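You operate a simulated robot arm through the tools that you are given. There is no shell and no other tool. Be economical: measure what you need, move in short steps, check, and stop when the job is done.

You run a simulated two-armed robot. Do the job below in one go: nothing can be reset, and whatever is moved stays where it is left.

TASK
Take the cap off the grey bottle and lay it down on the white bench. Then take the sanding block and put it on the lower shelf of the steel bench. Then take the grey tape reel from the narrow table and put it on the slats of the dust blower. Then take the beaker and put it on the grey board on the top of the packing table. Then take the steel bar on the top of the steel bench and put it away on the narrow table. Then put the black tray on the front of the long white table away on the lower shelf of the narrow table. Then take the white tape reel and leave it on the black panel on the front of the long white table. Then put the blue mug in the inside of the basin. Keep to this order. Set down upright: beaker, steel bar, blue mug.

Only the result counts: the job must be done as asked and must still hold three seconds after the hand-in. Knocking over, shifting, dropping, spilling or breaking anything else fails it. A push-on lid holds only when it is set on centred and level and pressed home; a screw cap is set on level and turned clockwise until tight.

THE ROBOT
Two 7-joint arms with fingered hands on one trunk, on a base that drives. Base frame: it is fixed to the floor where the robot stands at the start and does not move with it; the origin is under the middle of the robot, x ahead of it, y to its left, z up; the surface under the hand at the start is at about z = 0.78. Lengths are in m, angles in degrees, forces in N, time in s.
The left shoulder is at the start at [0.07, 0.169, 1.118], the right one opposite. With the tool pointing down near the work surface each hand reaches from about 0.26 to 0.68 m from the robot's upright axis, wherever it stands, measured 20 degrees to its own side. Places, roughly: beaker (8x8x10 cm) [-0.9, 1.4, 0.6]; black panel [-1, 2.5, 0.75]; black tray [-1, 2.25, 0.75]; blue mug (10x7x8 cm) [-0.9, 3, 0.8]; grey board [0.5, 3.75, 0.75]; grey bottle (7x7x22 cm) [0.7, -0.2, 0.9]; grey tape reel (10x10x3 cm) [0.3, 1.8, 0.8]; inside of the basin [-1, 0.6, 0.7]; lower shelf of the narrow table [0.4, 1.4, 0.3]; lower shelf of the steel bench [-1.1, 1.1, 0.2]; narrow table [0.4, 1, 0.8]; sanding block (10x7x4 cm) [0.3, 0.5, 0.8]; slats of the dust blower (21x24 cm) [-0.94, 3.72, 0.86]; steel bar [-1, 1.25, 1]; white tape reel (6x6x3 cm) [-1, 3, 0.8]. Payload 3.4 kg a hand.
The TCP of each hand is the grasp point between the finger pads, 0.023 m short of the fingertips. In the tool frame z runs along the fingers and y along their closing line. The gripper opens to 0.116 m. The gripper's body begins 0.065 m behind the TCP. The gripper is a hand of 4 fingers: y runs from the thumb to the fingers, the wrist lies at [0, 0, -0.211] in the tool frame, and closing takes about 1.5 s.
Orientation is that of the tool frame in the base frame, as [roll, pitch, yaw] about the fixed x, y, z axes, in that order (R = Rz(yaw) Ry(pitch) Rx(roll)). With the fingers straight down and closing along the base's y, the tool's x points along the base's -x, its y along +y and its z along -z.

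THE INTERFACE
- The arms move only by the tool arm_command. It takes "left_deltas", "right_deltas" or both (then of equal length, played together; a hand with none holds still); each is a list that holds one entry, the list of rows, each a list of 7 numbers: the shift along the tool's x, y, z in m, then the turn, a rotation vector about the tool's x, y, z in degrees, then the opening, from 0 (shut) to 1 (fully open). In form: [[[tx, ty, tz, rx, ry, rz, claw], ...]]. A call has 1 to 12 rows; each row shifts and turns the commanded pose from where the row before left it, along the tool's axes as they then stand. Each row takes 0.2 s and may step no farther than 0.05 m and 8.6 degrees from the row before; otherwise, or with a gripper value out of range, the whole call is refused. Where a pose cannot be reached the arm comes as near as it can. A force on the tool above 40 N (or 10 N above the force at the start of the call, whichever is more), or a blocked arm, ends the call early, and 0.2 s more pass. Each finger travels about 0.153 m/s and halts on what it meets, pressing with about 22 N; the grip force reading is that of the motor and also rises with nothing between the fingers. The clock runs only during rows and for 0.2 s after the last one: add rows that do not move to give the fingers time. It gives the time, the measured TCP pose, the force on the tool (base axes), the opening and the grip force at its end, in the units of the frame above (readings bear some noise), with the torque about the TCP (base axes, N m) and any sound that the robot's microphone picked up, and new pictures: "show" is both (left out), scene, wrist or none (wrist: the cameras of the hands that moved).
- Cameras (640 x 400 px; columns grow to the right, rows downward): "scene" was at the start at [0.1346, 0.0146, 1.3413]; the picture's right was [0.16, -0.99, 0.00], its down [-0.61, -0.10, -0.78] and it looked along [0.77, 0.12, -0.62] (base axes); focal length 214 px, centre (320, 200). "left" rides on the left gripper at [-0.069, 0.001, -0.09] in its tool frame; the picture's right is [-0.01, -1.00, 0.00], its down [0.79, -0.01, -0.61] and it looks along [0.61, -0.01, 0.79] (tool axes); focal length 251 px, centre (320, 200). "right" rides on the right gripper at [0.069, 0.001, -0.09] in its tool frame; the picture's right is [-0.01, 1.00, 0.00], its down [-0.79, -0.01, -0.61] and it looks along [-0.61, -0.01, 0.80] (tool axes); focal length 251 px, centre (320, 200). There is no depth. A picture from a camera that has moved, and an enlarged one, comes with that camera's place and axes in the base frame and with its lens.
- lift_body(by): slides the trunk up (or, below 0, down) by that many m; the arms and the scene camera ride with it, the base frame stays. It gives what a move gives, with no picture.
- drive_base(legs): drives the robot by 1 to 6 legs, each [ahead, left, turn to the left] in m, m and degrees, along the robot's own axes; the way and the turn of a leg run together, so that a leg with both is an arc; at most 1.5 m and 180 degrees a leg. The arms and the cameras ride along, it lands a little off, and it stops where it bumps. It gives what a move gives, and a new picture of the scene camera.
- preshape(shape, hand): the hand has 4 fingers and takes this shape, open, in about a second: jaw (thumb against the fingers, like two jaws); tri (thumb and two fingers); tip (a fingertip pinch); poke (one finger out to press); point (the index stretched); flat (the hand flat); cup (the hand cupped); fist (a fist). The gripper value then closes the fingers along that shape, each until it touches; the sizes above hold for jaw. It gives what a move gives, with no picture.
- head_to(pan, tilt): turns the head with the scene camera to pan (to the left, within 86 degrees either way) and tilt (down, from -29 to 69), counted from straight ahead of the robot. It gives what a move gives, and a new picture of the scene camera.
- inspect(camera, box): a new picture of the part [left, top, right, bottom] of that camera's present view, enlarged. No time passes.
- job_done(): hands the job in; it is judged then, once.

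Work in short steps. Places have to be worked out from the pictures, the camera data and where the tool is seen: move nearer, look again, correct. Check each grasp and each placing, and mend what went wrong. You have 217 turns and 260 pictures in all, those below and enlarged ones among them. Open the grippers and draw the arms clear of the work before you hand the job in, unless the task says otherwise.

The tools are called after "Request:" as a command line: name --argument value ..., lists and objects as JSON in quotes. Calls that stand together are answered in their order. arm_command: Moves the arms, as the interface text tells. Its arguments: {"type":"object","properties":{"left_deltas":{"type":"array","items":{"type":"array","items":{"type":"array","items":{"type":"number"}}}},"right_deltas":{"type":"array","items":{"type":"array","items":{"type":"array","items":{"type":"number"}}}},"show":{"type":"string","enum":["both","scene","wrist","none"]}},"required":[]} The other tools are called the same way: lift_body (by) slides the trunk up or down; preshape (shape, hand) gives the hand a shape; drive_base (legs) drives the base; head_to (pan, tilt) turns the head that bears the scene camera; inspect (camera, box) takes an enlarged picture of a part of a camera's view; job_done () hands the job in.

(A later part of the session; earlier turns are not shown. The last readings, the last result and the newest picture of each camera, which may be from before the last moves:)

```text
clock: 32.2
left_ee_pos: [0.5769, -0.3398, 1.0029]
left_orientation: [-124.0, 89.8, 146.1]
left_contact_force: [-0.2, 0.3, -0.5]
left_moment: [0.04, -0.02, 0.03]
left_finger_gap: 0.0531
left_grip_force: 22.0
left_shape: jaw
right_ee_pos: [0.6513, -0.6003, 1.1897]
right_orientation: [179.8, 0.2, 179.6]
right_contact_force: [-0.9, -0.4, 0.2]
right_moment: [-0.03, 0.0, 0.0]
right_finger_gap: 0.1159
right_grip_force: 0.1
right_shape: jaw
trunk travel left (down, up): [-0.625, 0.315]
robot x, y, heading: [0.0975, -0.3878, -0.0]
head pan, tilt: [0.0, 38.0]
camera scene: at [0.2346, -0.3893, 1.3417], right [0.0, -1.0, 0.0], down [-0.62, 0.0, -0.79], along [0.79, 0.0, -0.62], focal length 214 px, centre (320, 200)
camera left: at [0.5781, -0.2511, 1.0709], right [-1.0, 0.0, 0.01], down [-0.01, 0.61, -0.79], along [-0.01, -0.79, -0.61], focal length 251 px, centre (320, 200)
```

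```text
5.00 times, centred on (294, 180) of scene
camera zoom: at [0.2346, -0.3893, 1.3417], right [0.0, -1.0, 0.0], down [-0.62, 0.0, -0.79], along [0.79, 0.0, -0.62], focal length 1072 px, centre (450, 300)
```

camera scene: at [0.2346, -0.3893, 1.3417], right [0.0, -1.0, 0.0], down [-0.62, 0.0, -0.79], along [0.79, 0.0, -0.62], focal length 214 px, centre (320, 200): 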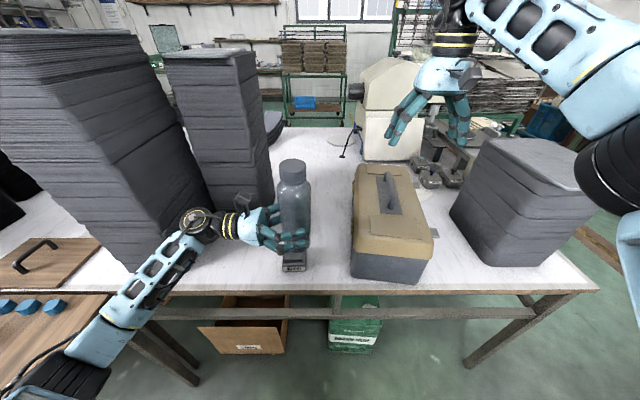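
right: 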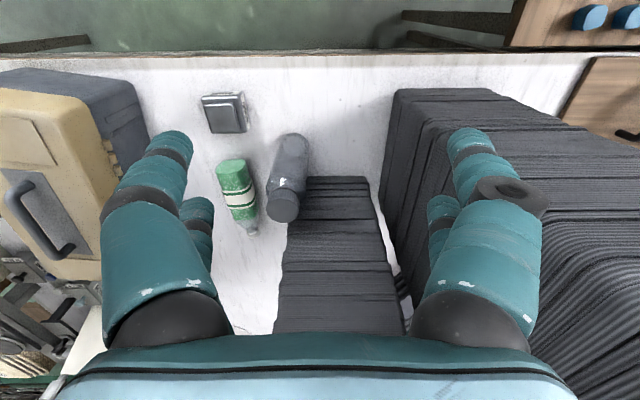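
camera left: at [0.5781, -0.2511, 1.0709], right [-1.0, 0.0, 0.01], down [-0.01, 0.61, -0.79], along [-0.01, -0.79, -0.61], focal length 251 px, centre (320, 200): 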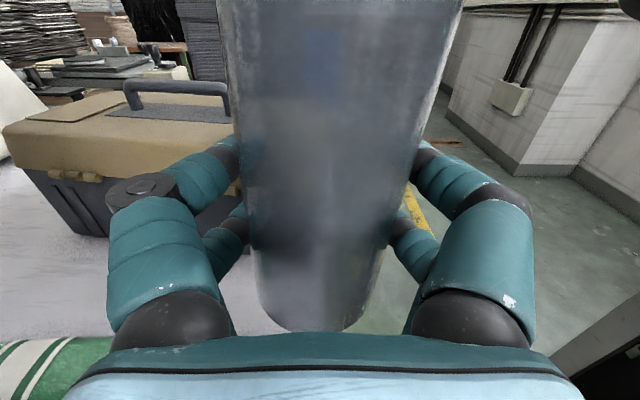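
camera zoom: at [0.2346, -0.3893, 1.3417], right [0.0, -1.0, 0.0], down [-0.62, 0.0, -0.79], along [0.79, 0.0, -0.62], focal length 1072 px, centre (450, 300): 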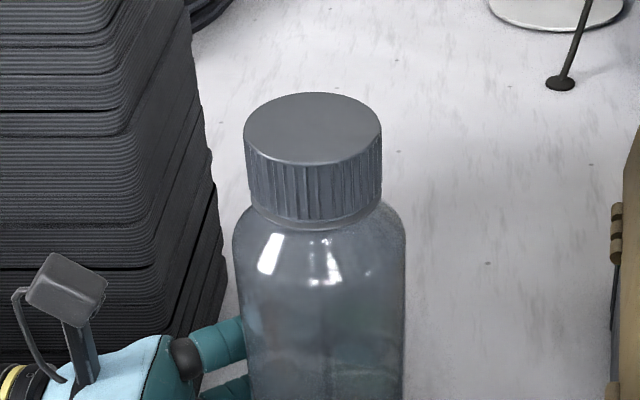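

Cap centre about (0.577,-0.34), top z≈1.15. Bring the right hand above it at z≈1.26.

Request:
arm_command --right_deltas '[[[0, 0, -0.04, 0, 0, 0, 1], [0, 0, -0.03, 0, 0, 0, 1], [0.012, 0.044, 0, 0, 0, 0, 1], [0.012, 0.044, 0, 0, 0, 0, 1], [0.012, 0.043, 0, 0, 0, 0, 1], [0.012, 0.043, 0, 0, 0, 0, 1], [0.013, 0.043, 0, 0, 0, 0, 1], [0.013, 0.043, 0, 0, 0, 0, 1]]]' --show "both"

```text
clock: 34.2
left_ee_pos: [0.5768, -0.3396, 1.0019]
left_orientation: [-136.3, 89.7, 133.7]
left_contact_force: [0.3, 0.0, -1.4]
left_moment: [0.0, 0.01, 0.0]
left_finger_gap: 0.0529
left_grip_force: 21.8
left_shape: jaw
right_ee_pos: [0.5835, -0.3782, 1.2328]
right_orientation: [176.7, -0.4, 176.4]
right_contact_force: [0.2, 0.4, -0.8]
right_moment: [0.0, 0.01, -0.02]
right_finger_gap: 0.116
right_grip_force: 0.1
right_shape: jaw
right hand out of reach, approached as far as the arm can: row 1, 2, 8
trunk travel left (down, up): [-0.625, 0.315]
robot x, y, heading: [0.0972, -0.3919, -0.2]
head pan, tilt: [0.0, 38.0]
stopped in row 8 (right hand): the arm was blocked; the commanded pose is now the measured one
camera scene: at [0.2352, -0.3893, 1.3416], right [0.0, -1.0, 0.0], down [-0.62, 0.0, -0.79], along [0.79, 0.0, -0.62], focal length 214 px, centre (320, 200)
camera right: at [0.5159, -0.378, 1.3232], right [0.07, 1.0, 0.06], down [0.8, -0.09, 0.6], along [0.6, 0.0, -0.8], focal length 251 px, centre (320, 200)
```

scene: 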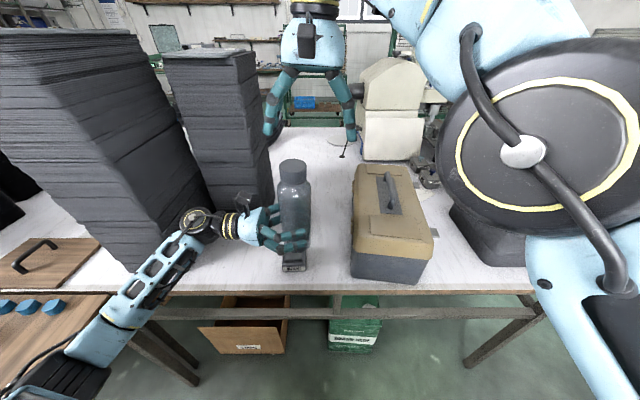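
right: 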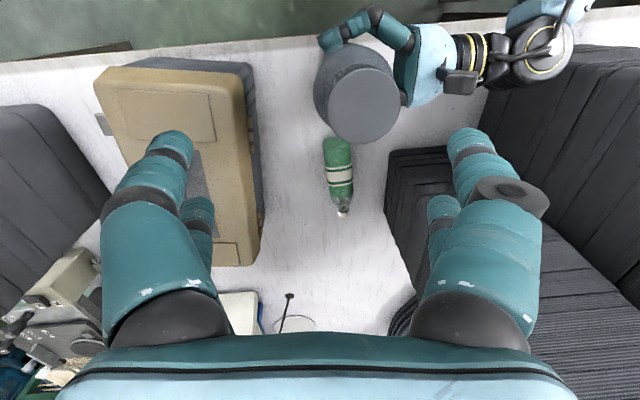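

The right arm is near its height limit. I lower the bottle by 0.1 m (base stays above the weight), and lower the right hand slightly too.

Request:
arm_command --left_deltas '[[[0.035, -0.007, 0, 0, 0, 0, 0], [0.035, -0.007, 0, 0, 0, 0, 0], [0.03, -0.006, 0, 0, 0, 0, 0], [0, 0, 0, 0, 0, 0, 0]]]' --right_deltas '[[[0.01, 0, 0, 0, 0, 0, 1], [0.01, 0.01, 0.025, 0, 0, 0, 1], [0.01, 0.01, 0.03, 0, 0, 0, 1], [0, 0.01, 0.02, 3, 0, 0, 1]]]' --show "both"

```text
clock: 35.2
left_ee_pos: [0.5586, -0.339, 0.9005]
left_orientation: [-137.9, 89.8, 132.1]
left_contact_force: [-0.2, 0.6, -1.9]
left_moment: [-0.03, 0.0, -0.01]
left_finger_gap: 0.0531
left_grip_force: 21.8
left_shape: jaw
right_ee_pos: [0.5524, -0.3394, 1.1595]
right_orientation: [-179.9, -0.3, 176.8]
right_contact_force: [0.1, 0.0, -0.4]
right_moment: [-0.03, 0.03, 0.0]
right_finger_gap: 0.1162
right_grip_force: 0.0
right_shape: jaw
trunk travel left (down, up): [-0.625, 0.315]
robot x, y, heading: [0.1008, -0.3897, -0.2]
head pan, tilt: [0.0, 38.0]
camera scene: at [0.2351, -0.3879, 1.3417], right [0.0, -1.0, 0.0], down [-0.62, 0.0, -0.79], along [0.79, 0.0, -0.62], focal length 214 px, centre (320, 200)
camera right: at [0.4852, -0.3343, 1.2491], right [0.07, 1.0, 0.0], down [0.8, -0.05, 0.6], along [0.6, -0.04, -0.8], focal length 251 px, centre (320, 200)
camera left: at [0.5584, -0.2511, 0.9692], right [-1.0, 0.0, 0.01], down [-0.01, 0.61, -0.79], along [-0.01, -0.79, -0.61], focal length 251 px, centre (320, 200)
```

scene: 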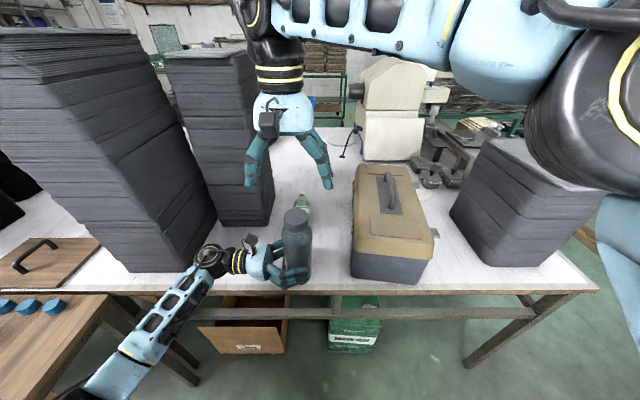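
right: 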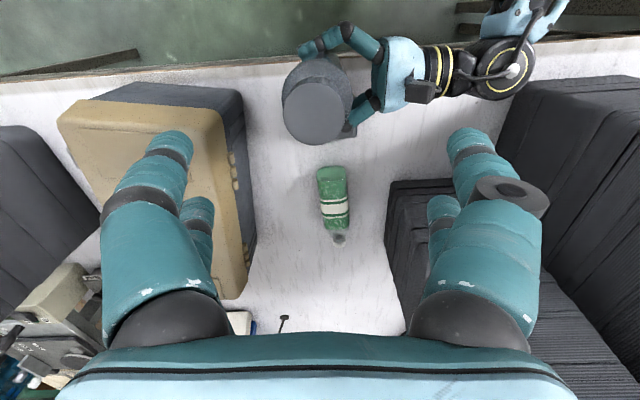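
left: 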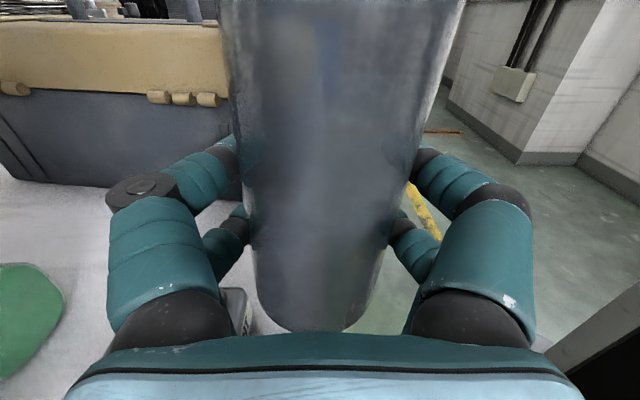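

Cap seen at (0.547,-0.343), top z≈1.05. Pre-turn the right hand 45° clockwise and lower it over the cap.

Request:
arm_command --right_deltas '[[[0.004, -0.003, 0, 0, 0, 7.5, 1], [0, 0, 0, 0, 0, 7.5, 1], [0, 0, 0, 0, 0, 7.5, 1], [0, 0, 0, 0, 0, 7.5, 1], [0, 0, 0, 0, 0, 7.5, 1], [0, 0, 0, 0, 0, 7.5, 1], [0, 0, 0.04, 0, 0, 0, 1], [0, 0, 0.02, 0, 0, 0, 1]]]' --show "both"

```text
clock: 37.0
left_ee_pos: [0.5569, -0.34, 0.901]
left_orientation: [-151.9, 89.8, 118.2]
left_contact_force: [0.3, 0.4, -0.7]
left_moment: [0.0, -0.02, 0.0]
left_finger_gap: 0.053
left_grip_force: 21.9
left_shape: jaw
right_ee_pos: [0.548, -0.3416, 1.1013]
right_orientation: [-179.9, -0.2, 135.6]
right_contact_force: [-1.1, -0.9, -0.3]
right_moment: [0.0, 0.0, -0.01]
right_finger_gap: 0.1161
right_grip_force: 0.1
right_shape: jaw
right hand out of reach, approached as far as the arm can: row 6
trunk travel left (down, up): [-0.625, 0.315]
robot x, y, heading: [0.0959, -0.39, -0.4]
head pan, tilt: [0.0, 38.0]
camera scene: at [0.2341, -0.3889, 1.3418], right [0.0, -1.0, 0.0], down [-0.62, 0.0, -0.79], along [0.79, 0.0, -0.62], focal length 214 px, centre (320, 200)
camera right: at [0.5006, -0.2935, 1.1906], right [0.71, 0.71, 0.0], down [0.56, -0.56, 0.6], along [0.42, -0.43, -0.8], focal length 251 px, centre (320, 200)
```

scene: 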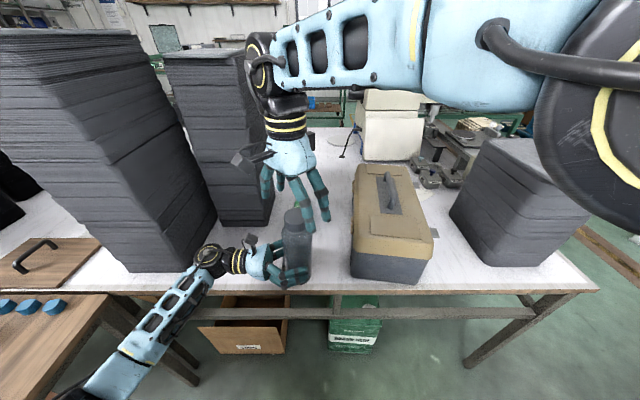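
right: 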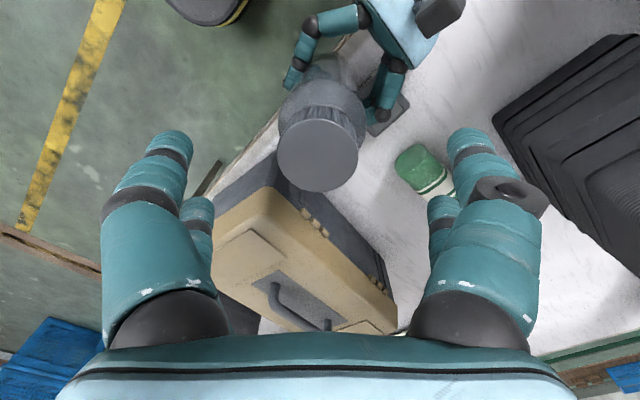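

Cap centre confirmed (0.5475,-0.3445). Lower to z≈1.038.

Request:
arm_command --right_deltas '[[[0.002, -0.002, 0.035, 0, 0, 0, 1], [0, 0, 0.028, 0, 0, 0, 1]]]' --show "both"

```text
clock: 37.6
left_ee_pos: [0.5571, -0.34, 0.9015]
left_orientation: [-148.4, 89.7, 121.6]
left_contact_force: [0.0, 0.1, -0.4]
left_moment: [0.0, 0.0, -0.02]
left_finger_gap: 0.0527
left_grip_force: 21.6
left_shape: jaw
right_ee_pos: [0.545, -0.3432, 1.0376]
right_orientation: [-179.9, -0.5, 135.6]
right_contact_force: [-0.9, -0.3, -0.3]
right_moment: [0.02, 0.03, 0.01]
right_finger_gap: 0.1159
right_grip_force: 0.0
right_shape: jaw
trunk travel left (down, up): [-0.625, 0.315]
robot x, y, heading: [0.0987, -0.3926, -0.2]
head pan, tilt: [0.0, 38.0]
camera scene: at [0.2347, -0.3893, 1.3417], right [0.0, -1.0, 0.0], down [-0.62, 0.0, -0.79], along [0.79, 0.0, -0.62], focal length 214 px, centre (320, 200)
camera right: at [0.4979, -0.2949, 1.1289], right [0.71, 0.71, 0.0], down [0.57, -0.56, 0.6], along [0.43, -0.42, -0.8], focal length 251 px, centre (320, 200)
```

scene: 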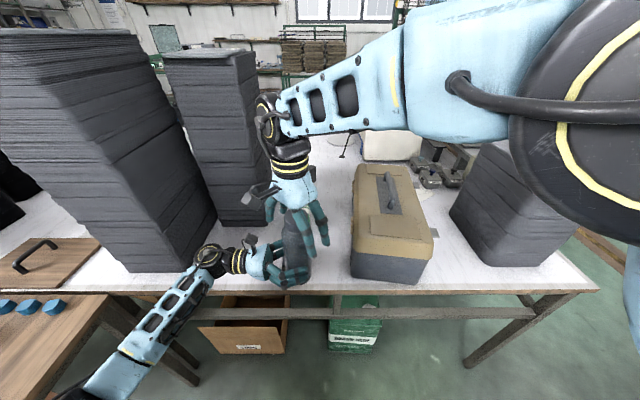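
right: 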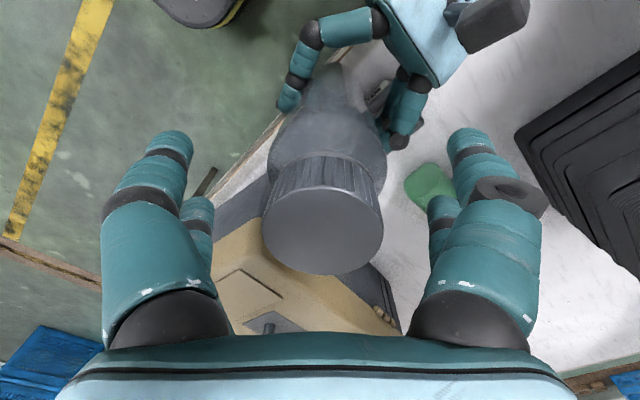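

Cap sits right between the fingers. Close the right hand on it.

Request:
arm_command --right_deltas '[[[0, 0, 0, 0, 0, 0, 0], [0, 0, 0, 0, 0, 0, 0], [0, 0, 0, 0, 0, 0, 0], [0, 0, 0, 0, 0, 0, 0], [0, 0, 0, 0, 0, 0, 0]]]' --show "wrist"

```text
clock: 38.8
left_ee_pos: [0.5568, -0.3406, 0.9002]
left_orientation: [-148.9, 89.7, 121.2]
left_contact_force: [5.1, -6.1, -26.9]
left_moment: [0.28, 0.16, -0.24]
left_finger_gap: 0.0527
left_grip_force: 22.1
left_shape: jaw
right_ee_pos: [0.5453, -0.3424, 1.0378]
right_orientation: [-180.0, -0.5, 135.5]
right_contact_force: [-5.6, 6.4, 26.4]
right_moment: [0.64, 0.2, 0.29]
right_finger_gap: 0.0221
right_grip_force: 22.1
right_shape: jaw
trunk travel left (down, up): [-0.625, 0.315]
robot x, y, heading: [0.0973, -0.3939, -0.3]
head pan, tilt: [0.0, 38.0]
camera right: at [0.4981, -0.295, 1.1288], right [0.71, 0.71, 0.0], down [0.57, -0.56, 0.6], along [0.43, -0.42, -0.8], focal length 251 px, centre (320, 200)
```

right: 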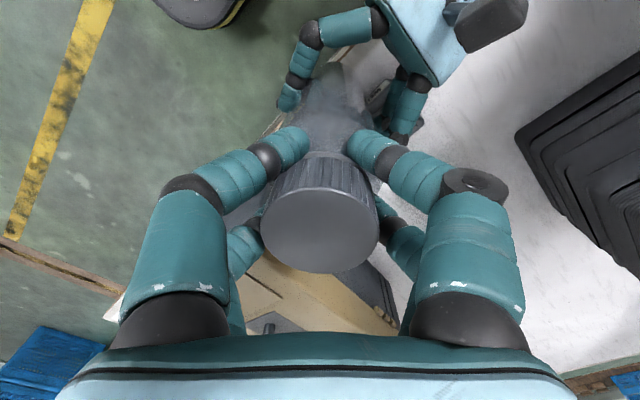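

A 26 N vertical load and a gap smaller than the cap suggest the fingertips close under it, onto the shoulder. Reopen, rise 12 mm, and close again.

Request:
arm_command --right_deltas '[[[0, 0, 0, 0, 0, 0, 0.8], [0, 0, 0, 0, 0, 0, 0.8], [0, 0, -0.012, 0, 0, 0, 0.8], [0, 0, 0, 0, 0, 0, 0], [0, 0, 0, 0, 0, 0, 0], [0, 0, 0, 0, 0, 0, 0], [0, 0, 0, 0, 0, 0, 0]]]' --show "wrist"

```text
clock: 40.4
left_ee_pos: [0.5569, -0.342, 0.9016]
left_orientation: [-153.3, 89.9, 116.7]
left_contact_force: [-1.9, 0.7, 14.2]
left_moment: [-0.08, -0.1, 0.0]
left_finger_gap: 0.0527
left_grip_force: 22.1
left_shape: jaw
right_ee_pos: [0.5445, -0.3415, 1.0507]
right_orientation: [-179.7, -0.2, 135.6]
right_contact_force: [1.9, -0.6, -14.2]
right_moment: [-0.02, -0.06, -0.04]
right_finger_gap: 0.0193
right_grip_force: 22.2
right_shape: jaw
trunk travel left (down, up): [-0.625, 0.315]
robot x, y, heading: [0.0978, -0.3891, -0.2]
head pan, tilt: [0.0, 38.0]
camera right: at [0.4968, -0.2936, 1.1398], right [0.71, 0.71, 0.0], down [0.57, -0.56, 0.6], along [0.42, -0.43, -0.8], focal length 251 px, centre (320, 200)
```

right: 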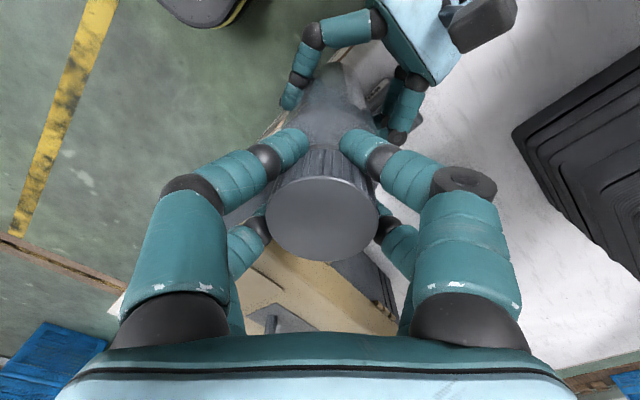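

Grip with four fingers around the cap looks sound. Turn counter-clockwise about 85°.

Request:
arm_command --right_deltas '[[[0, 0, 0, 0, 0, -8.5, 0], [0, 0, 0, 0, 0, -8.5, 0], [0, 0, 0, 0, 0, -8.5, 0], [0, 0, 0, 0, 0, -8.5, 0], [0, 0, 0, 0, 0, -8.5, 0], [0, 0, 0, 0, 0, -8.5, 0], [0, 0, 0, 0, 0, -8.5, 0], [0, 0, 0, 0, 0, -8.5, 0], [0, 0, 0, 0, 0, -8.5, 0], [0, 0, 0, 0, 0, -8.5, 0]]]' --show "both"

```text
clock: 42.6
left_ee_pos: [0.557, -0.3398, 0.9007]
left_orientation: [-152.2, 89.8, 117.6]
left_contact_force: [-5.8, 1.6, 7.9]
left_moment: [-0.06, -0.37, 0.22]
left_finger_gap: 0.0505
left_grip_force: 22.0
left_shape: jaw
right_ee_pos: [0.5442, -0.3424, 1.0458]
right_orientation: [179.8, -0.3, -139.3]
right_contact_force: [5.0, -1.7, -8.6]
right_moment: [-0.14, -0.36, -0.25]
right_finger_gap: 0.0179
right_grip_force: 22.3
right_shape: jaw
trunk travel left (down, up): [-0.625, 0.315]
robot x, y, heading: [0.0979, -0.3874, -0.3]
head pan, tilt: [0.0, 38.0]
camera scene: at [0.2347, -0.3895, 1.3417], right [0.0, -1.0, 0.0], down [-0.62, 0.0, -0.79], along [0.79, 0.0, -0.62], focal length 214 px, centre (320, 200)
camera right: at [0.4932, -0.3865, 1.1382], right [-0.64, 0.76, 0.0], down [0.61, 0.51, 0.6], along [0.46, 0.39, -0.8], focal length 251 px, centre (320, 200)
```

scene: 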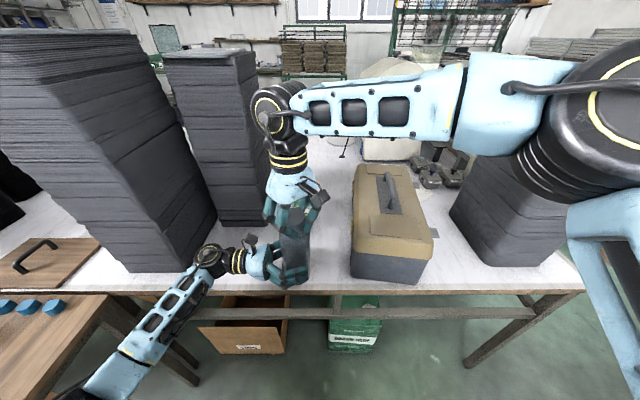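
right: 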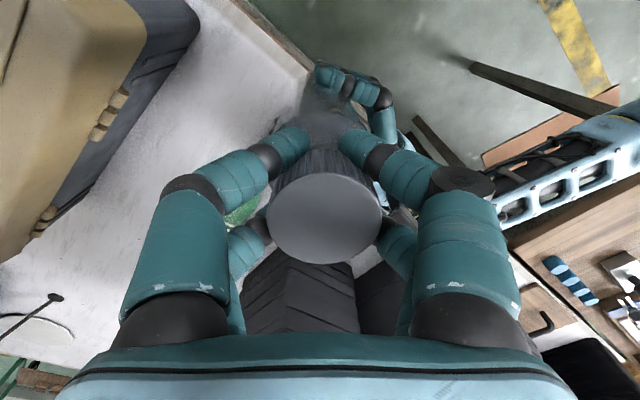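

Turned 85° with little torque. Continue CCW another ~85°.

Request:
arm_command --right_deltas '[[[0, 0, 0, 0, 0, -8.5, 0], [0, 0, 0, 0, 0, -8.5, 0], [0, 0, 0, 0, 0, -8.5, 0], [0, 0, 0, 0, 0, -8.5, 0], [0, 0, 0, 0, 0, -8.5, 0], [0, 0, 0, 0, 0, -8.5, 0], [0, 0, 0, 0, 0, -8.5, 0], [0, 0, 0, 0, 0, -8.5, 0], [0, 0, 0, 0, 0, -8.5, 0], [0, 0, 0, 0, 0, -8.5, 0]]]' --show "both"

```text
clock: 44.8
left_ee_pos: [0.5568, -0.3402, 0.9017]
left_orientation: [-151.5, 89.7, 118.5]
left_contact_force: [-12.1, 0.1, 7.5]
left_moment: [-0.07, -0.81, 0.21]
left_finger_gap: 0.0514
left_grip_force: 22.1
left_shape: jaw
right_ee_pos: [0.5455, -0.3412, 1.0478]
right_orientation: [179.7, 0.1, -54.5]
right_contact_force: [11.4, -0.9, -8.2]
right_moment: [0.0, -0.68, -0.21]
right_finger_gap: 0.017
right_grip_force: 21.9
right_shape: jaw
trunk travel left (down, up): [-0.625, 0.315]
robot x, y, heading: [0.0982, -0.3904, -0.3]
head pan, tilt: [0.0, 38.0]
camera scene: at [0.2346, -0.3893, 1.3417], right [0.0, -1.0, 0.0], down [-0.62, 0.0, -0.79], along [0.79, 0.0, -0.62], focal length 214 px, centre (320, 200)
camera right: at [0.5853, -0.3982, 1.1375], right [-0.82, -0.58, 0.0], down [-0.45, 0.65, 0.61], along [-0.35, 0.5, -0.79], focal length 251 px, centre (320, 200)
```

scene: 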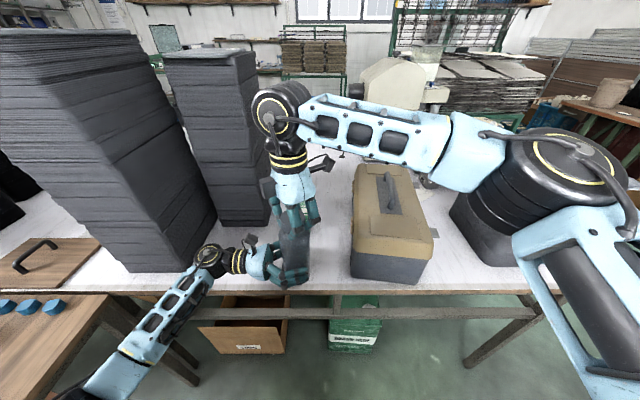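
right: 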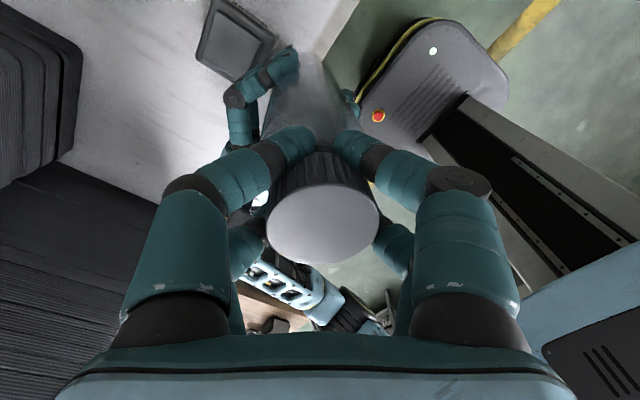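

170° turned so far. Test with a gentle 10 mm lift to see if the cap is free.

Request:
arm_command --right_deltas '[[[0, 0, -0.005, 0, 0, 0, 0], [0, 0, -0.005, 0, 0, 0, 0]]]' --show "none"

Request:
inspect --camera "scene" --box '[230, 160, 358, 300]'

```text
clock: 45.4
left_ee_pos: [0.5557, -0.3405, 0.9032]
left_orientation: [-137.1, 89.8, 132.9]
left_contact_force: [-6.9, -6.1, 25.5]
left_moment: [-0.02, -0.17, -0.07]
left_finger_gap: 0.0469
left_grip_force: 22.2
left_shape: jaw
right_ee_pos: [0.5434, -0.3406, 1.0581]
right_orientation: [179.7, 0.3, -54.4]
right_contact_force: [6.9, 4.3, -26.0]
right_moment: [0.88, -0.62, 0.13]
right_finger_gap: 0.016
right_grip_force: 22.3
right_shape: jaw
trunk travel left (down, up): [-0.625, 0.315]
robot x, y, heading: [0.1, -0.3885, -0.3]
head pan, tilt: [0.0, 38.0]
```

```text
2.86 times, centred on (294, 230) of scene
camera zoom: at [0.2343, -0.3892, 1.3417], right [0.0, -1.0, 0.0], down [-0.62, 0.0, -0.79], along [0.79, 0.0, -0.62], focal length 613 px, centre (394, 114)
```

zoom: 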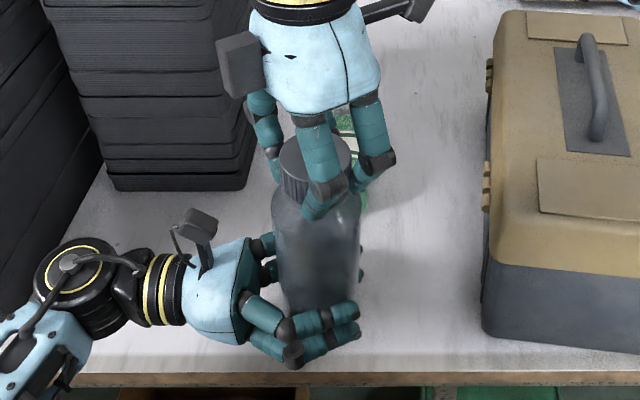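

Still threaded. I go back down the 10 mm and continue CCW as far as the wrist allows.

Request:
arm_command --right_deltas '[[[0, 0, 0.008, 0, 0, 0, 0], [0, 0, 0, 0, 0, -8.5, 0], [0, 0, 0, 0, 0, -8.5, 0], [0, 0, 0, 0, 0, -8.5, 0], [0, 0, 0, 0, 0, -8.5, 0], [0, 0, 0, 0, 0, -8.5, 0], [0, 0, 0, 0, 0, -8.5, 0], [0, 0, 0, 0, 0, -8.5, 0]]]' --show "wrist"

```text
clock: 47.2
left_ee_pos: [0.557, -0.3415, 0.901]
left_orientation: [-150.8, 89.7, 119.2]
left_contact_force: [-6.8, -5.4, -21.7]
left_moment: [0.09, -0.98, 0.69]
left_finger_gap: 0.0444
left_grip_force: 22.4
left_shape: jaw
right_ee_pos: [0.5452, -0.3412, 1.0506]
right_orientation: [-179.9, 0.4, 5.2]
right_contact_force: [7.5, 5.7, 21.0]
right_moment: [0.82, -0.32, -0.58]
right_finger_gap: 0.0168
right_grip_force: 22.2
right_shape: jaw
trunk travel left (down, up): [-0.625, 0.315]
robot x, y, heading: [0.1005, -0.3875, -0.2]
head pan, tilt: [0.0, 38.0]
camera right: at [0.6141, -0.3357, 1.1401], right [0.08, -1.0, 0.0], down [-0.79, -0.06, 0.61], along [-0.61, -0.05, -0.79], focal length 251 px, centre (320, 200)
```

right: 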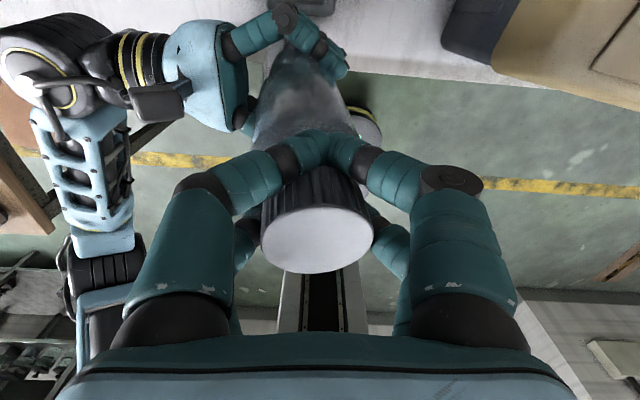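

The left gap changed; check how the bottle sits in the left hand and from the scene.

Request:
inspect --camera "left" --box '[0, 0, 640, 400]'

Request:
inspect --camera "scene" --box '[230, 160, 358, 300]'

```text
1.00 times, centred on (320, 200) of left (not enlarged: the box is as wide or as high as the picture)
camera zoom: at [0.5581, -0.2521, 0.9695], right [-1.0, 0.0, 0.01], down [-0.01, 0.61, -0.79], along [-0.01, -0.79, -0.61], focal length 251 px, centre (320, 200)
```

zoom: 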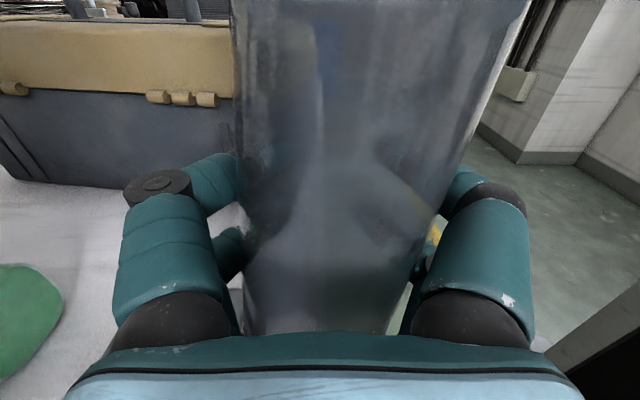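

```text
2.86 times, centred on (294, 230) of scene
camera zoom: at [0.2345, -0.3892, 1.3417], right [0.0, -1.0, 0.0], down [-0.62, 0.0, -0.79], along [0.79, 0.0, -0.62], focal length 613 px, centre (394, 114)
```

zoom: 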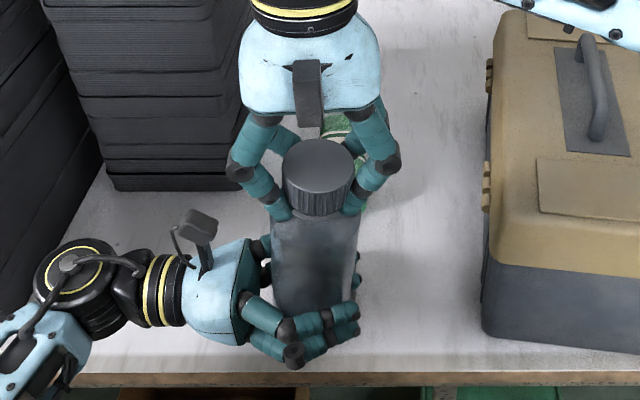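

The right fingertips are closing below the cap, on the bottle's neck. Open, rise 20 mm, and rotate back clockwise before regripping higher.

Request:
arm_command --right_deltas '[[[0, 0, 0, 0, 0, 0, 1], [0, 0, 0, 0, 0, 0, 1], [0, 0, -0.03, 0, 0, 0, 1], [0, 0, -0.03, 0, 0, 8.5, 1], [0, 0, 0, 0, 0, 8.5, 1], [0, 0, 0, 0, 0, 8.5, 1], [0, 0, 0, 0, 0, 8.5, 1], [0, 0, 0, 0, 0, 8.5, 1], [0, 0, 0, 0, 0, 8.5, 1], [0, 0, 0, 0, 0, 8.5, 1], [0, 0, 0, 0, 0, 8.5, 1], [0, 0, 0, 0, 0, 8.5, 1]]]' --show "none"

Request:
arm_command --right_deltas '[[[0, 0, 0, 0, 0, 8.5, 1], [0, 0, 0, 0, 0, 8.5, 1], [0, 0, 0, 0, 0, 8.5, 1], [0, 0, 0, 0, 0, 8.5, 1], [0, 0, 0, 0, 0, 8.5, 1], [0, 0, 0, 0, 0, 8.5, 1], [0, 0, 0, 0, 0, 8.5, 1], [0, 0, 0, 0, 0, 8.5, 1], [0, 0, 0, 0, 0, 8.5, 1], [0, 0, 0, 0, 0, 8.5, 1], [0, 0, 0, 0, 0, 8.5, 1], [0, 0, 0, 0, 0, 8.5, 1]]]' --show "both"

```text
clock: 49.8
left_ee_pos: [0.5566, -0.3403, 0.9002]
left_orientation: [-150.6, 89.6, 119.3]
left_contact_force: [-0.5, 0.0, -0.3]
left_moment: [-0.01, -0.01, -0.01]
left_finger_gap: 0.0359
left_grip_force: 22.3
left_shape: jaw
right_ee_pos: [0.5456, -0.3417, 1.1101]
right_orientation: [179.7, 0.1, -71.6]
right_contact_force: [0.1, -0.5, 0.2]
right_moment: [0.0, -0.02, 0.04]
right_finger_gap: 0.1159
right_grip_force: 0.1
right_shape: jaw
trunk travel left (down, up): [-0.625, 0.315]
robot x, y, heading: [0.0971, -0.3907, -0.3]
head pan, tilt: [0.0, 38.0]
```

```text
clock: 52.4
left_ee_pos: [0.5566, -0.3401, 0.9024]
left_orientation: [-151.1, 89.7, 118.9]
left_contact_force: [0.0, -0.5, -1.0]
left_moment: [-0.05, -0.03, 0.02]
left_finger_gap: 0.036
left_grip_force: 21.7
left_shape: jaw
right_ee_pos: [0.5452, -0.3418, 1.1102]
right_orientation: [-180.0, -0.4, -173.6]
right_contact_force: [-0.5, -0.1, 0.2]
right_moment: [0.0, -0.01, -0.05]
right_finger_gap: 0.1158
right_grip_force: 0.1
right_shape: jaw
trunk travel left (down, up): [-0.625, 0.315]
robot x, y, heading: [0.0997, -0.3903, 0.1]
head pan, tilt: [0.0, 38.0]
camera scene: at [0.2344, -0.3893, 1.3417], right [0.0, -1.0, 0.0], down [-0.62, 0.0, -0.79], along [0.79, 0.0, -0.62], focal length 214 px, centre (320, 200)
camera right: at [0.4779, -0.3489, 1.2004], right [-0.1, 0.99, 0.0], down [0.79, 0.08, 0.6], along [0.6, 0.06, -0.8], focal length 251 px, centre (320, 200)
```

scene: 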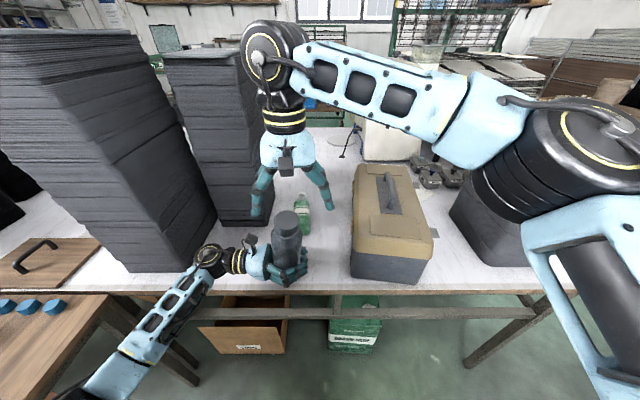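
right: 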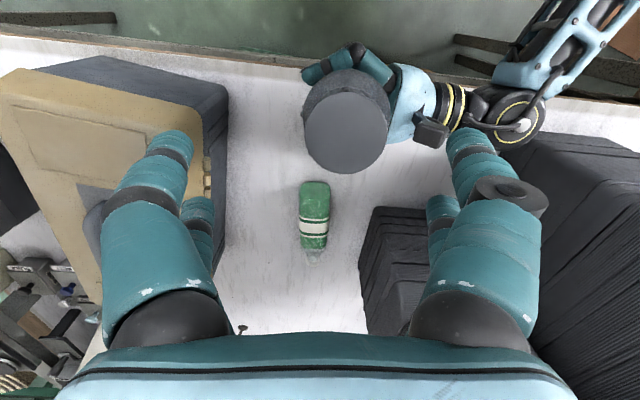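

The bottle settled differently in the left hand. Look closely.

Request:
inspect --camera "scene" --box '[214, 190, 358, 300]'

Request:
inspect --camera "left" --box '[0, 0, 640, 400]'

```text
3.64 times, centred on (286, 245) of scene
camera zoom: at [0.2344, -0.3893, 1.3417], right [0.0, -1.0, 0.0], down [-0.62, 0.0, -0.79], along [0.79, 0.0, -0.62], focal length 780 px, centre (444, 36)
```

zoom: 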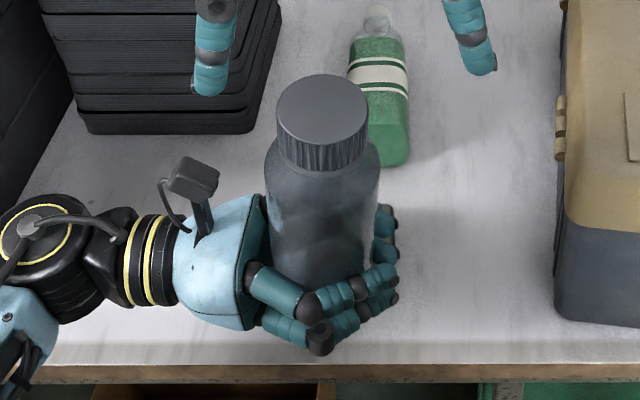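

```text
1.00 times, centred on (320, 200) of left (not enlarged: the box is as wide or as high as the picture)
camera zoom: at [0.558, -0.252, 0.9699], right [-1.0, 0.0, 0.01], down [-0.01, 0.61, -0.79], along [-0.01, -0.79, -0.61], focal length 251 px, centre (320, 200)
```

zoom: 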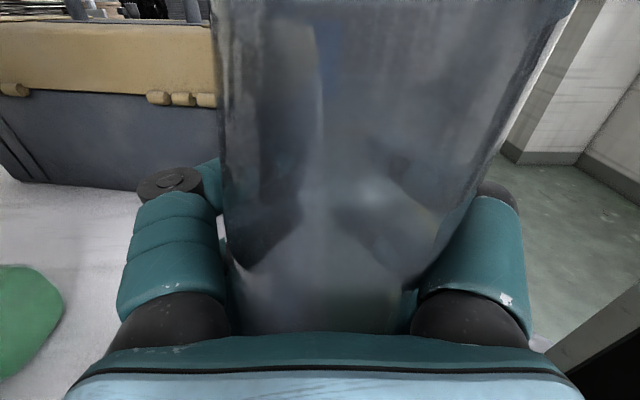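

The bottle now sits deep and secure in the left hand; cap at about (0.534,-0.327), top ≈1.052. Regrip the cap higher, TCP z≈1.063.

Request:
arm_command --right_deltas '[[[0.0093, 0.016, 0, 0, 0, 0, 1], [0, 0, 0, 0, 0, 8.5, 1], [0, 0, 0, 0, 0, 8.5, 1], [0, 0, 0, 0, 0, 8.5, 1], [0, 0, 0, 0, 0, 8.5, 1], [0, 0, 0.03, 0, 0, 8.5, 1], [0, 0, 0.017, 0, 0, 0, 1]]]' --show "wrist"

```text
clock: 54.0
left_ee_pos: [0.5569, -0.3401, 0.9015]
left_orientation: [-149.6, 89.8, 120.4]
left_contact_force: [0.1, 1.3, -1.0]
left_moment: [-0.06, -0.01, 0.03]
left_finger_gap: 0.0355
left_grip_force: 22.3
left_shape: jaw
right_ee_pos: [0.5358, -0.3263, 1.0628]
right_orientation: [-179.8, -0.3, 143.8]
right_contact_force: [0.7, -0.7, 0.0]
right_moment: [0.0, -0.02, -0.02]
right_finger_gap: 0.116
right_grip_force: 0.1
right_shape: jaw
trunk travel left (down, up): [-0.625, 0.315]
robot x, y, heading: [0.1007, -0.3926, 0.0]
head pan, tilt: [0.0, 38.0]
camera right: at [0.4812, -0.286, 1.1532], right [0.6, 0.8, 0.0], down [0.64, -0.47, 0.6], along [0.48, -0.36, -0.8], focal length 251 px, centre (320, 200)
```

right: 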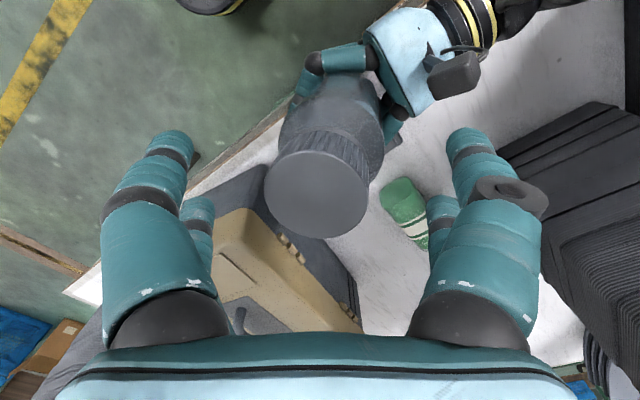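

Centred. Lower 4 mm and close on the cap.

Request:
arm_command --right_deltas '[[[0, 0, 0.004, 0, 0, 0, 1], [0, 0, 0, 0, 0, 0, 0], [0, 0, 0, 0, 0, 0, 0], [0, 0, 0, 0, 0, 0, 0], [0, 0, 0, 0, 0, 0, 0], [0, 0, 0, 0, 0, 0, 0]]]' --show "none"

Request:
inspect --camera "scene" --box '[214, 180, 358, 290]'

```text
clock: 55.4
left_ee_pos: [0.5564, -0.3397, 0.9014]
left_orientation: [-150.6, 89.9, 119.5]
left_contact_force: [-1.3, -0.7, 2.1]
left_moment: [0.07, -0.1, 0.02]
left_finger_gap: 0.0355
left_grip_force: 22.2
left_shape: jaw
right_ee_pos: [0.5345, -0.3254, 1.0584]
right_orientation: [-179.9, -0.3, 144.0]
right_contact_force: [0.3, 0.8, -2.9]
right_moment: [0.11, -0.02, 0.0]
right_finger_gap: 0.026
right_grip_force: 22.1
right_shape: jaw
trunk travel left (down, up): [-0.625, 0.315]
robot x, y, heading: [0.1016, -0.3904, 0.1]
head pan, tilt: [0.0, 38.0]
```

```text
3.64 times, centred on (286, 235) of scene
camera zoom: at [0.2344, -0.3892, 1.3417], right [0.0, -1.0, 0.0], down [-0.62, 0.0, -0.79], along [0.79, 0.0, -0.62], focal length 780 px, centre (444, 73)
```

zoom: 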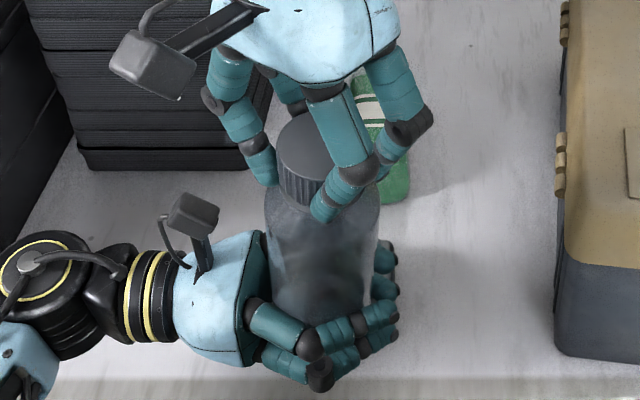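

Now the tips are on the cap side (gap 0.026, tiny load). Turn CCW ~100° and watch torque.

Request:
arm_command --right_deltas '[[[0, 0, 0, 0, 0, -8.5, 0], [0, 0, 0, 0, 0, -8.5, 0], [0, 0, 0, 0, 0, -8.5, 0], [0, 0, 0, 0, 0, -8.5, 0], [0, 0, 0, 0, 0, -8.5, 0], [0, 0, 0, 0, 0, -8.5, 0], [0, 0, 0, 0, 0, -8.5, 0], [0, 0, 0, 0, 0, -8.5, 0], [0, 0, 0, 0, 0, -8.5, 0], [0, 0, 0, 0, 0, -8.5, 0], [0, 0, 0, 0, 0, -8.5, 0], [0, 0, 0, 0, 0, -8.5, 0]]]' --show "wrist"

Request:
inspect --camera "scene" --box '[214, 180, 358, 290]'

```text
clock: 58.0
left_ee_pos: [0.5576, -0.3398, 0.9014]
left_orientation: [-151.0, 89.6, 119.2]
left_contact_force: [-6.3, -3.5, -3.5]
left_moment: [0.58, -0.66, 1.37]
left_finger_gap: 0.0356
left_grip_force: 22.0
left_shape: jaw
right_ee_pos: [0.5345, -0.3269, 1.0593]
right_orientation: [179.7, -0.2, -113.9]
right_contact_force: [5.6, 2.5, 3.8]
right_moment: [-0.21, -0.32, -1.25]
right_finger_gap: 0.0252
right_grip_force: 22.2
right_shape: jaw
trunk travel left (down, up): [-0.625, 0.315]
robot x, y, heading: [0.0969, -0.3872, 0.1]
head pan, tilt: [0.0, 38.0]
camera right: at [0.507, -0.39, 1.1497], right [-0.91, 0.41, 0.0], down [0.33, 0.72, 0.6], along [0.25, 0.55, -0.8], focal length 251 px, centre (320, 200)
```

right: 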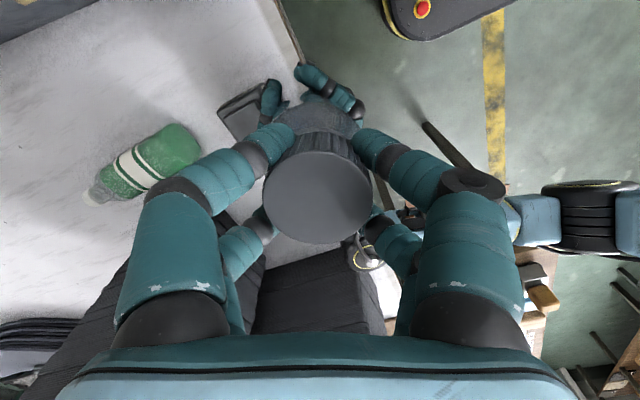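

```text
3.64 times, centred on (286, 235) of scene
camera zoom: at [0.2346, -0.3893, 1.3417], right [0.0, -1.0, 0.0], down [-0.62, 0.0, -0.79], along [0.79, 0.0, -0.62], focal length 780 px, centre (444, 73)
```

zoom: 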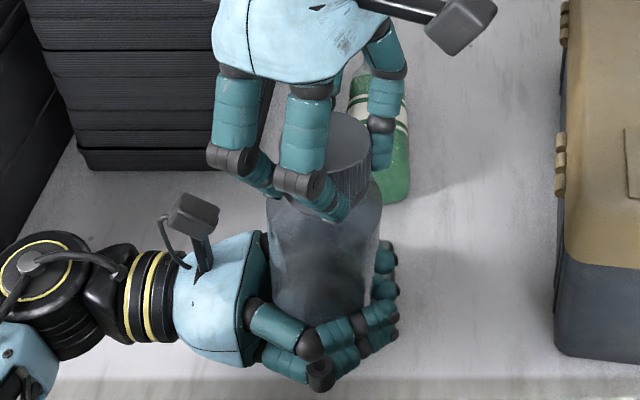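

Now there is real torque (1.3 N·m). Continue CCW another 100°.

Request:
arm_command --right_deltas '[[[0, 0, 0, 0, 0, -8.5, 0], [0, 0, 0, 0, 0, -8.5, 0], [0, 0, 0, 0, 0, -8.5, 0], [0, 0, 0, 0, 0, -8.5, 0], [0, 0, 0, 0, 0, -8.5, 0], [0, 0, 0, 0, 0, -8.5, 0], [0, 0, 0, 0, 0, -8.5, 0], [0, 0, 0, 0, 0, -8.5, 0], [0, 0, 0, 0, 0, -8.5, 0], [0, 0, 0, 0, 0, -8.5, 0], [0, 0, 0, 0, 0, -8.5, 0], [0, 0, 0, 0, 0, -8.5, 0]]]' --show "wrist"

Request:
inspect --camera "left" --box '[0, 0, 640, 400]'

```text
clock: 60.6
left_ee_pos: [0.5566, -0.3412, 0.9016]
left_orientation: [-148.9, 89.7, 121.1]
left_contact_force: [-5.1, 0.3, -0.9]
left_moment: [-0.03, -0.18, 1.11]
left_finger_gap: 0.0326
left_grip_force: 22.1
left_shape: jaw
right_ee_pos: [0.5334, -0.3279, 1.0589]
right_orientation: [179.9, 0.3, -11.9]
right_contact_force: [5.1, 0.1, 0.4]
right_moment: [0.03, -0.72, -1.04]
right_finger_gap: 0.0147
right_grip_force: 22.3
right_shape: jaw
trunk travel left (down, up): [-0.625, 0.315]
robot x, y, heading: [0.0976, -0.3889, 0.2]
head pan, tilt: [0.0, 38.0]
camera right: at [0.6017, -0.3415, 1.149], right [-0.22, -0.98, 0.0], down [-0.77, 0.17, 0.61], along [-0.6, 0.13, -0.79], focal length 251 px, centre (320, 200)
```

right: 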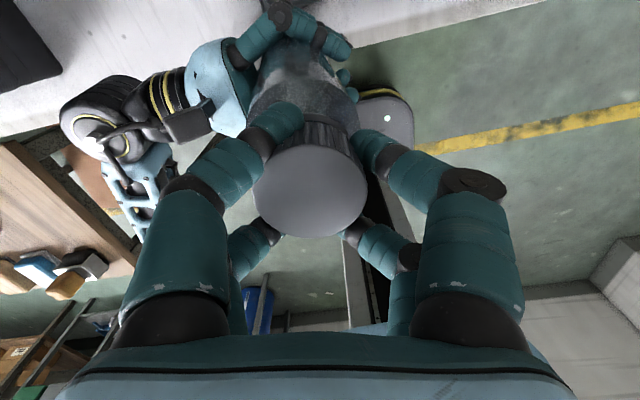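

```text
1.00 times, centred on (320, 200) of left (not enlarged: the box is as wide or as high as the picture)
camera zoom: at [0.558, -0.252, 0.9699], right [-1.0, 0.0, 0.01], down [-0.01, 0.61, -0.79], along [-0.01, -0.79, -0.61], focal length 251 px, centre (320, 200)
```

zoom: 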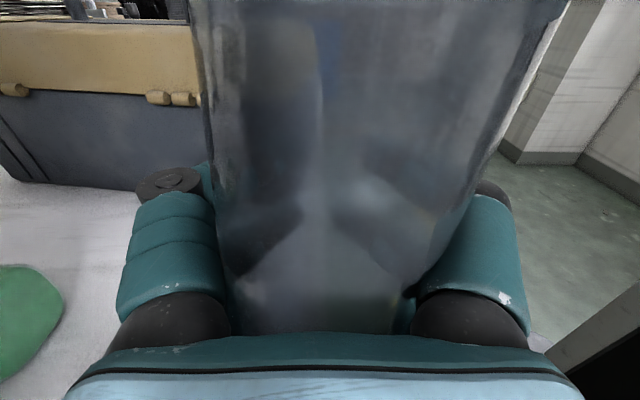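

Try a gentle lift of 10 mm to test whether the cap is free.

Request:
arm_command --right_deltas '[[[0, 0, -0.005, 0, 0, 0, 0], [0, 0, -0.005, 0, 0, 0, 0]]]' --show "none"

Request:
inspect --camera "scene" --box '[214, 180, 358, 290]'

```text
clock: 61.2
left_ee_pos: [0.557, -0.3419, 0.9069]
left_orientation: [29.5, 89.4, -60.6]
left_contact_force: [-4.6, -3.2, 10.3]
left_moment: [0.53, 0.05, 1.05]
left_finger_gap: 0.0327
left_grip_force: 21.8
left_shape: jaw
right_ee_pos: [0.5346, -0.3271, 1.0655]
right_orientation: [179.7, 0.5, -11.9]
right_contact_force: [4.6, 2.1, -11.1]
right_moment: [-0.05, -0.51, -0.89]
right_finger_gap: 0.0135
right_grip_force: 22.5
right_shape: jaw
trunk travel left (down, up): [-0.625, 0.315]
robot x, y, heading: [0.0988, -0.3894, -0.4]
head pan, tilt: [0.0, 38.0]
stopped in row 2 (left hand): the force on the tool passed its limit at 45 N (the readings are from after the stop); the commanded pose is now the measured one
```

```text
3.64 times, centred on (286, 235) of scene
camera zoom: at [0.2345, -0.3893, 1.3417], right [0.0, -1.0, 0.0], down [-0.62, 0.0, -0.79], along [0.79, 0.0, -0.62], focal length 780 px, centre (444, 73)
```

zoom: 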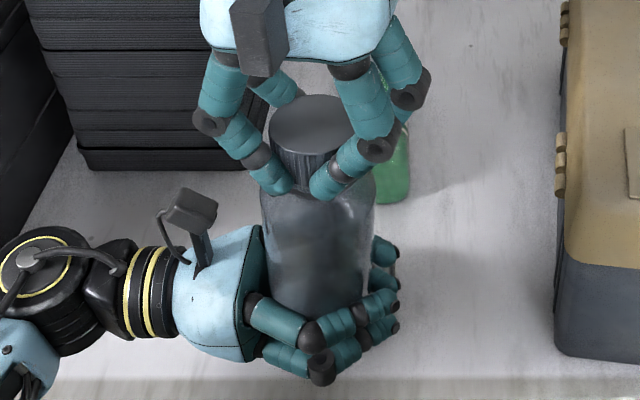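

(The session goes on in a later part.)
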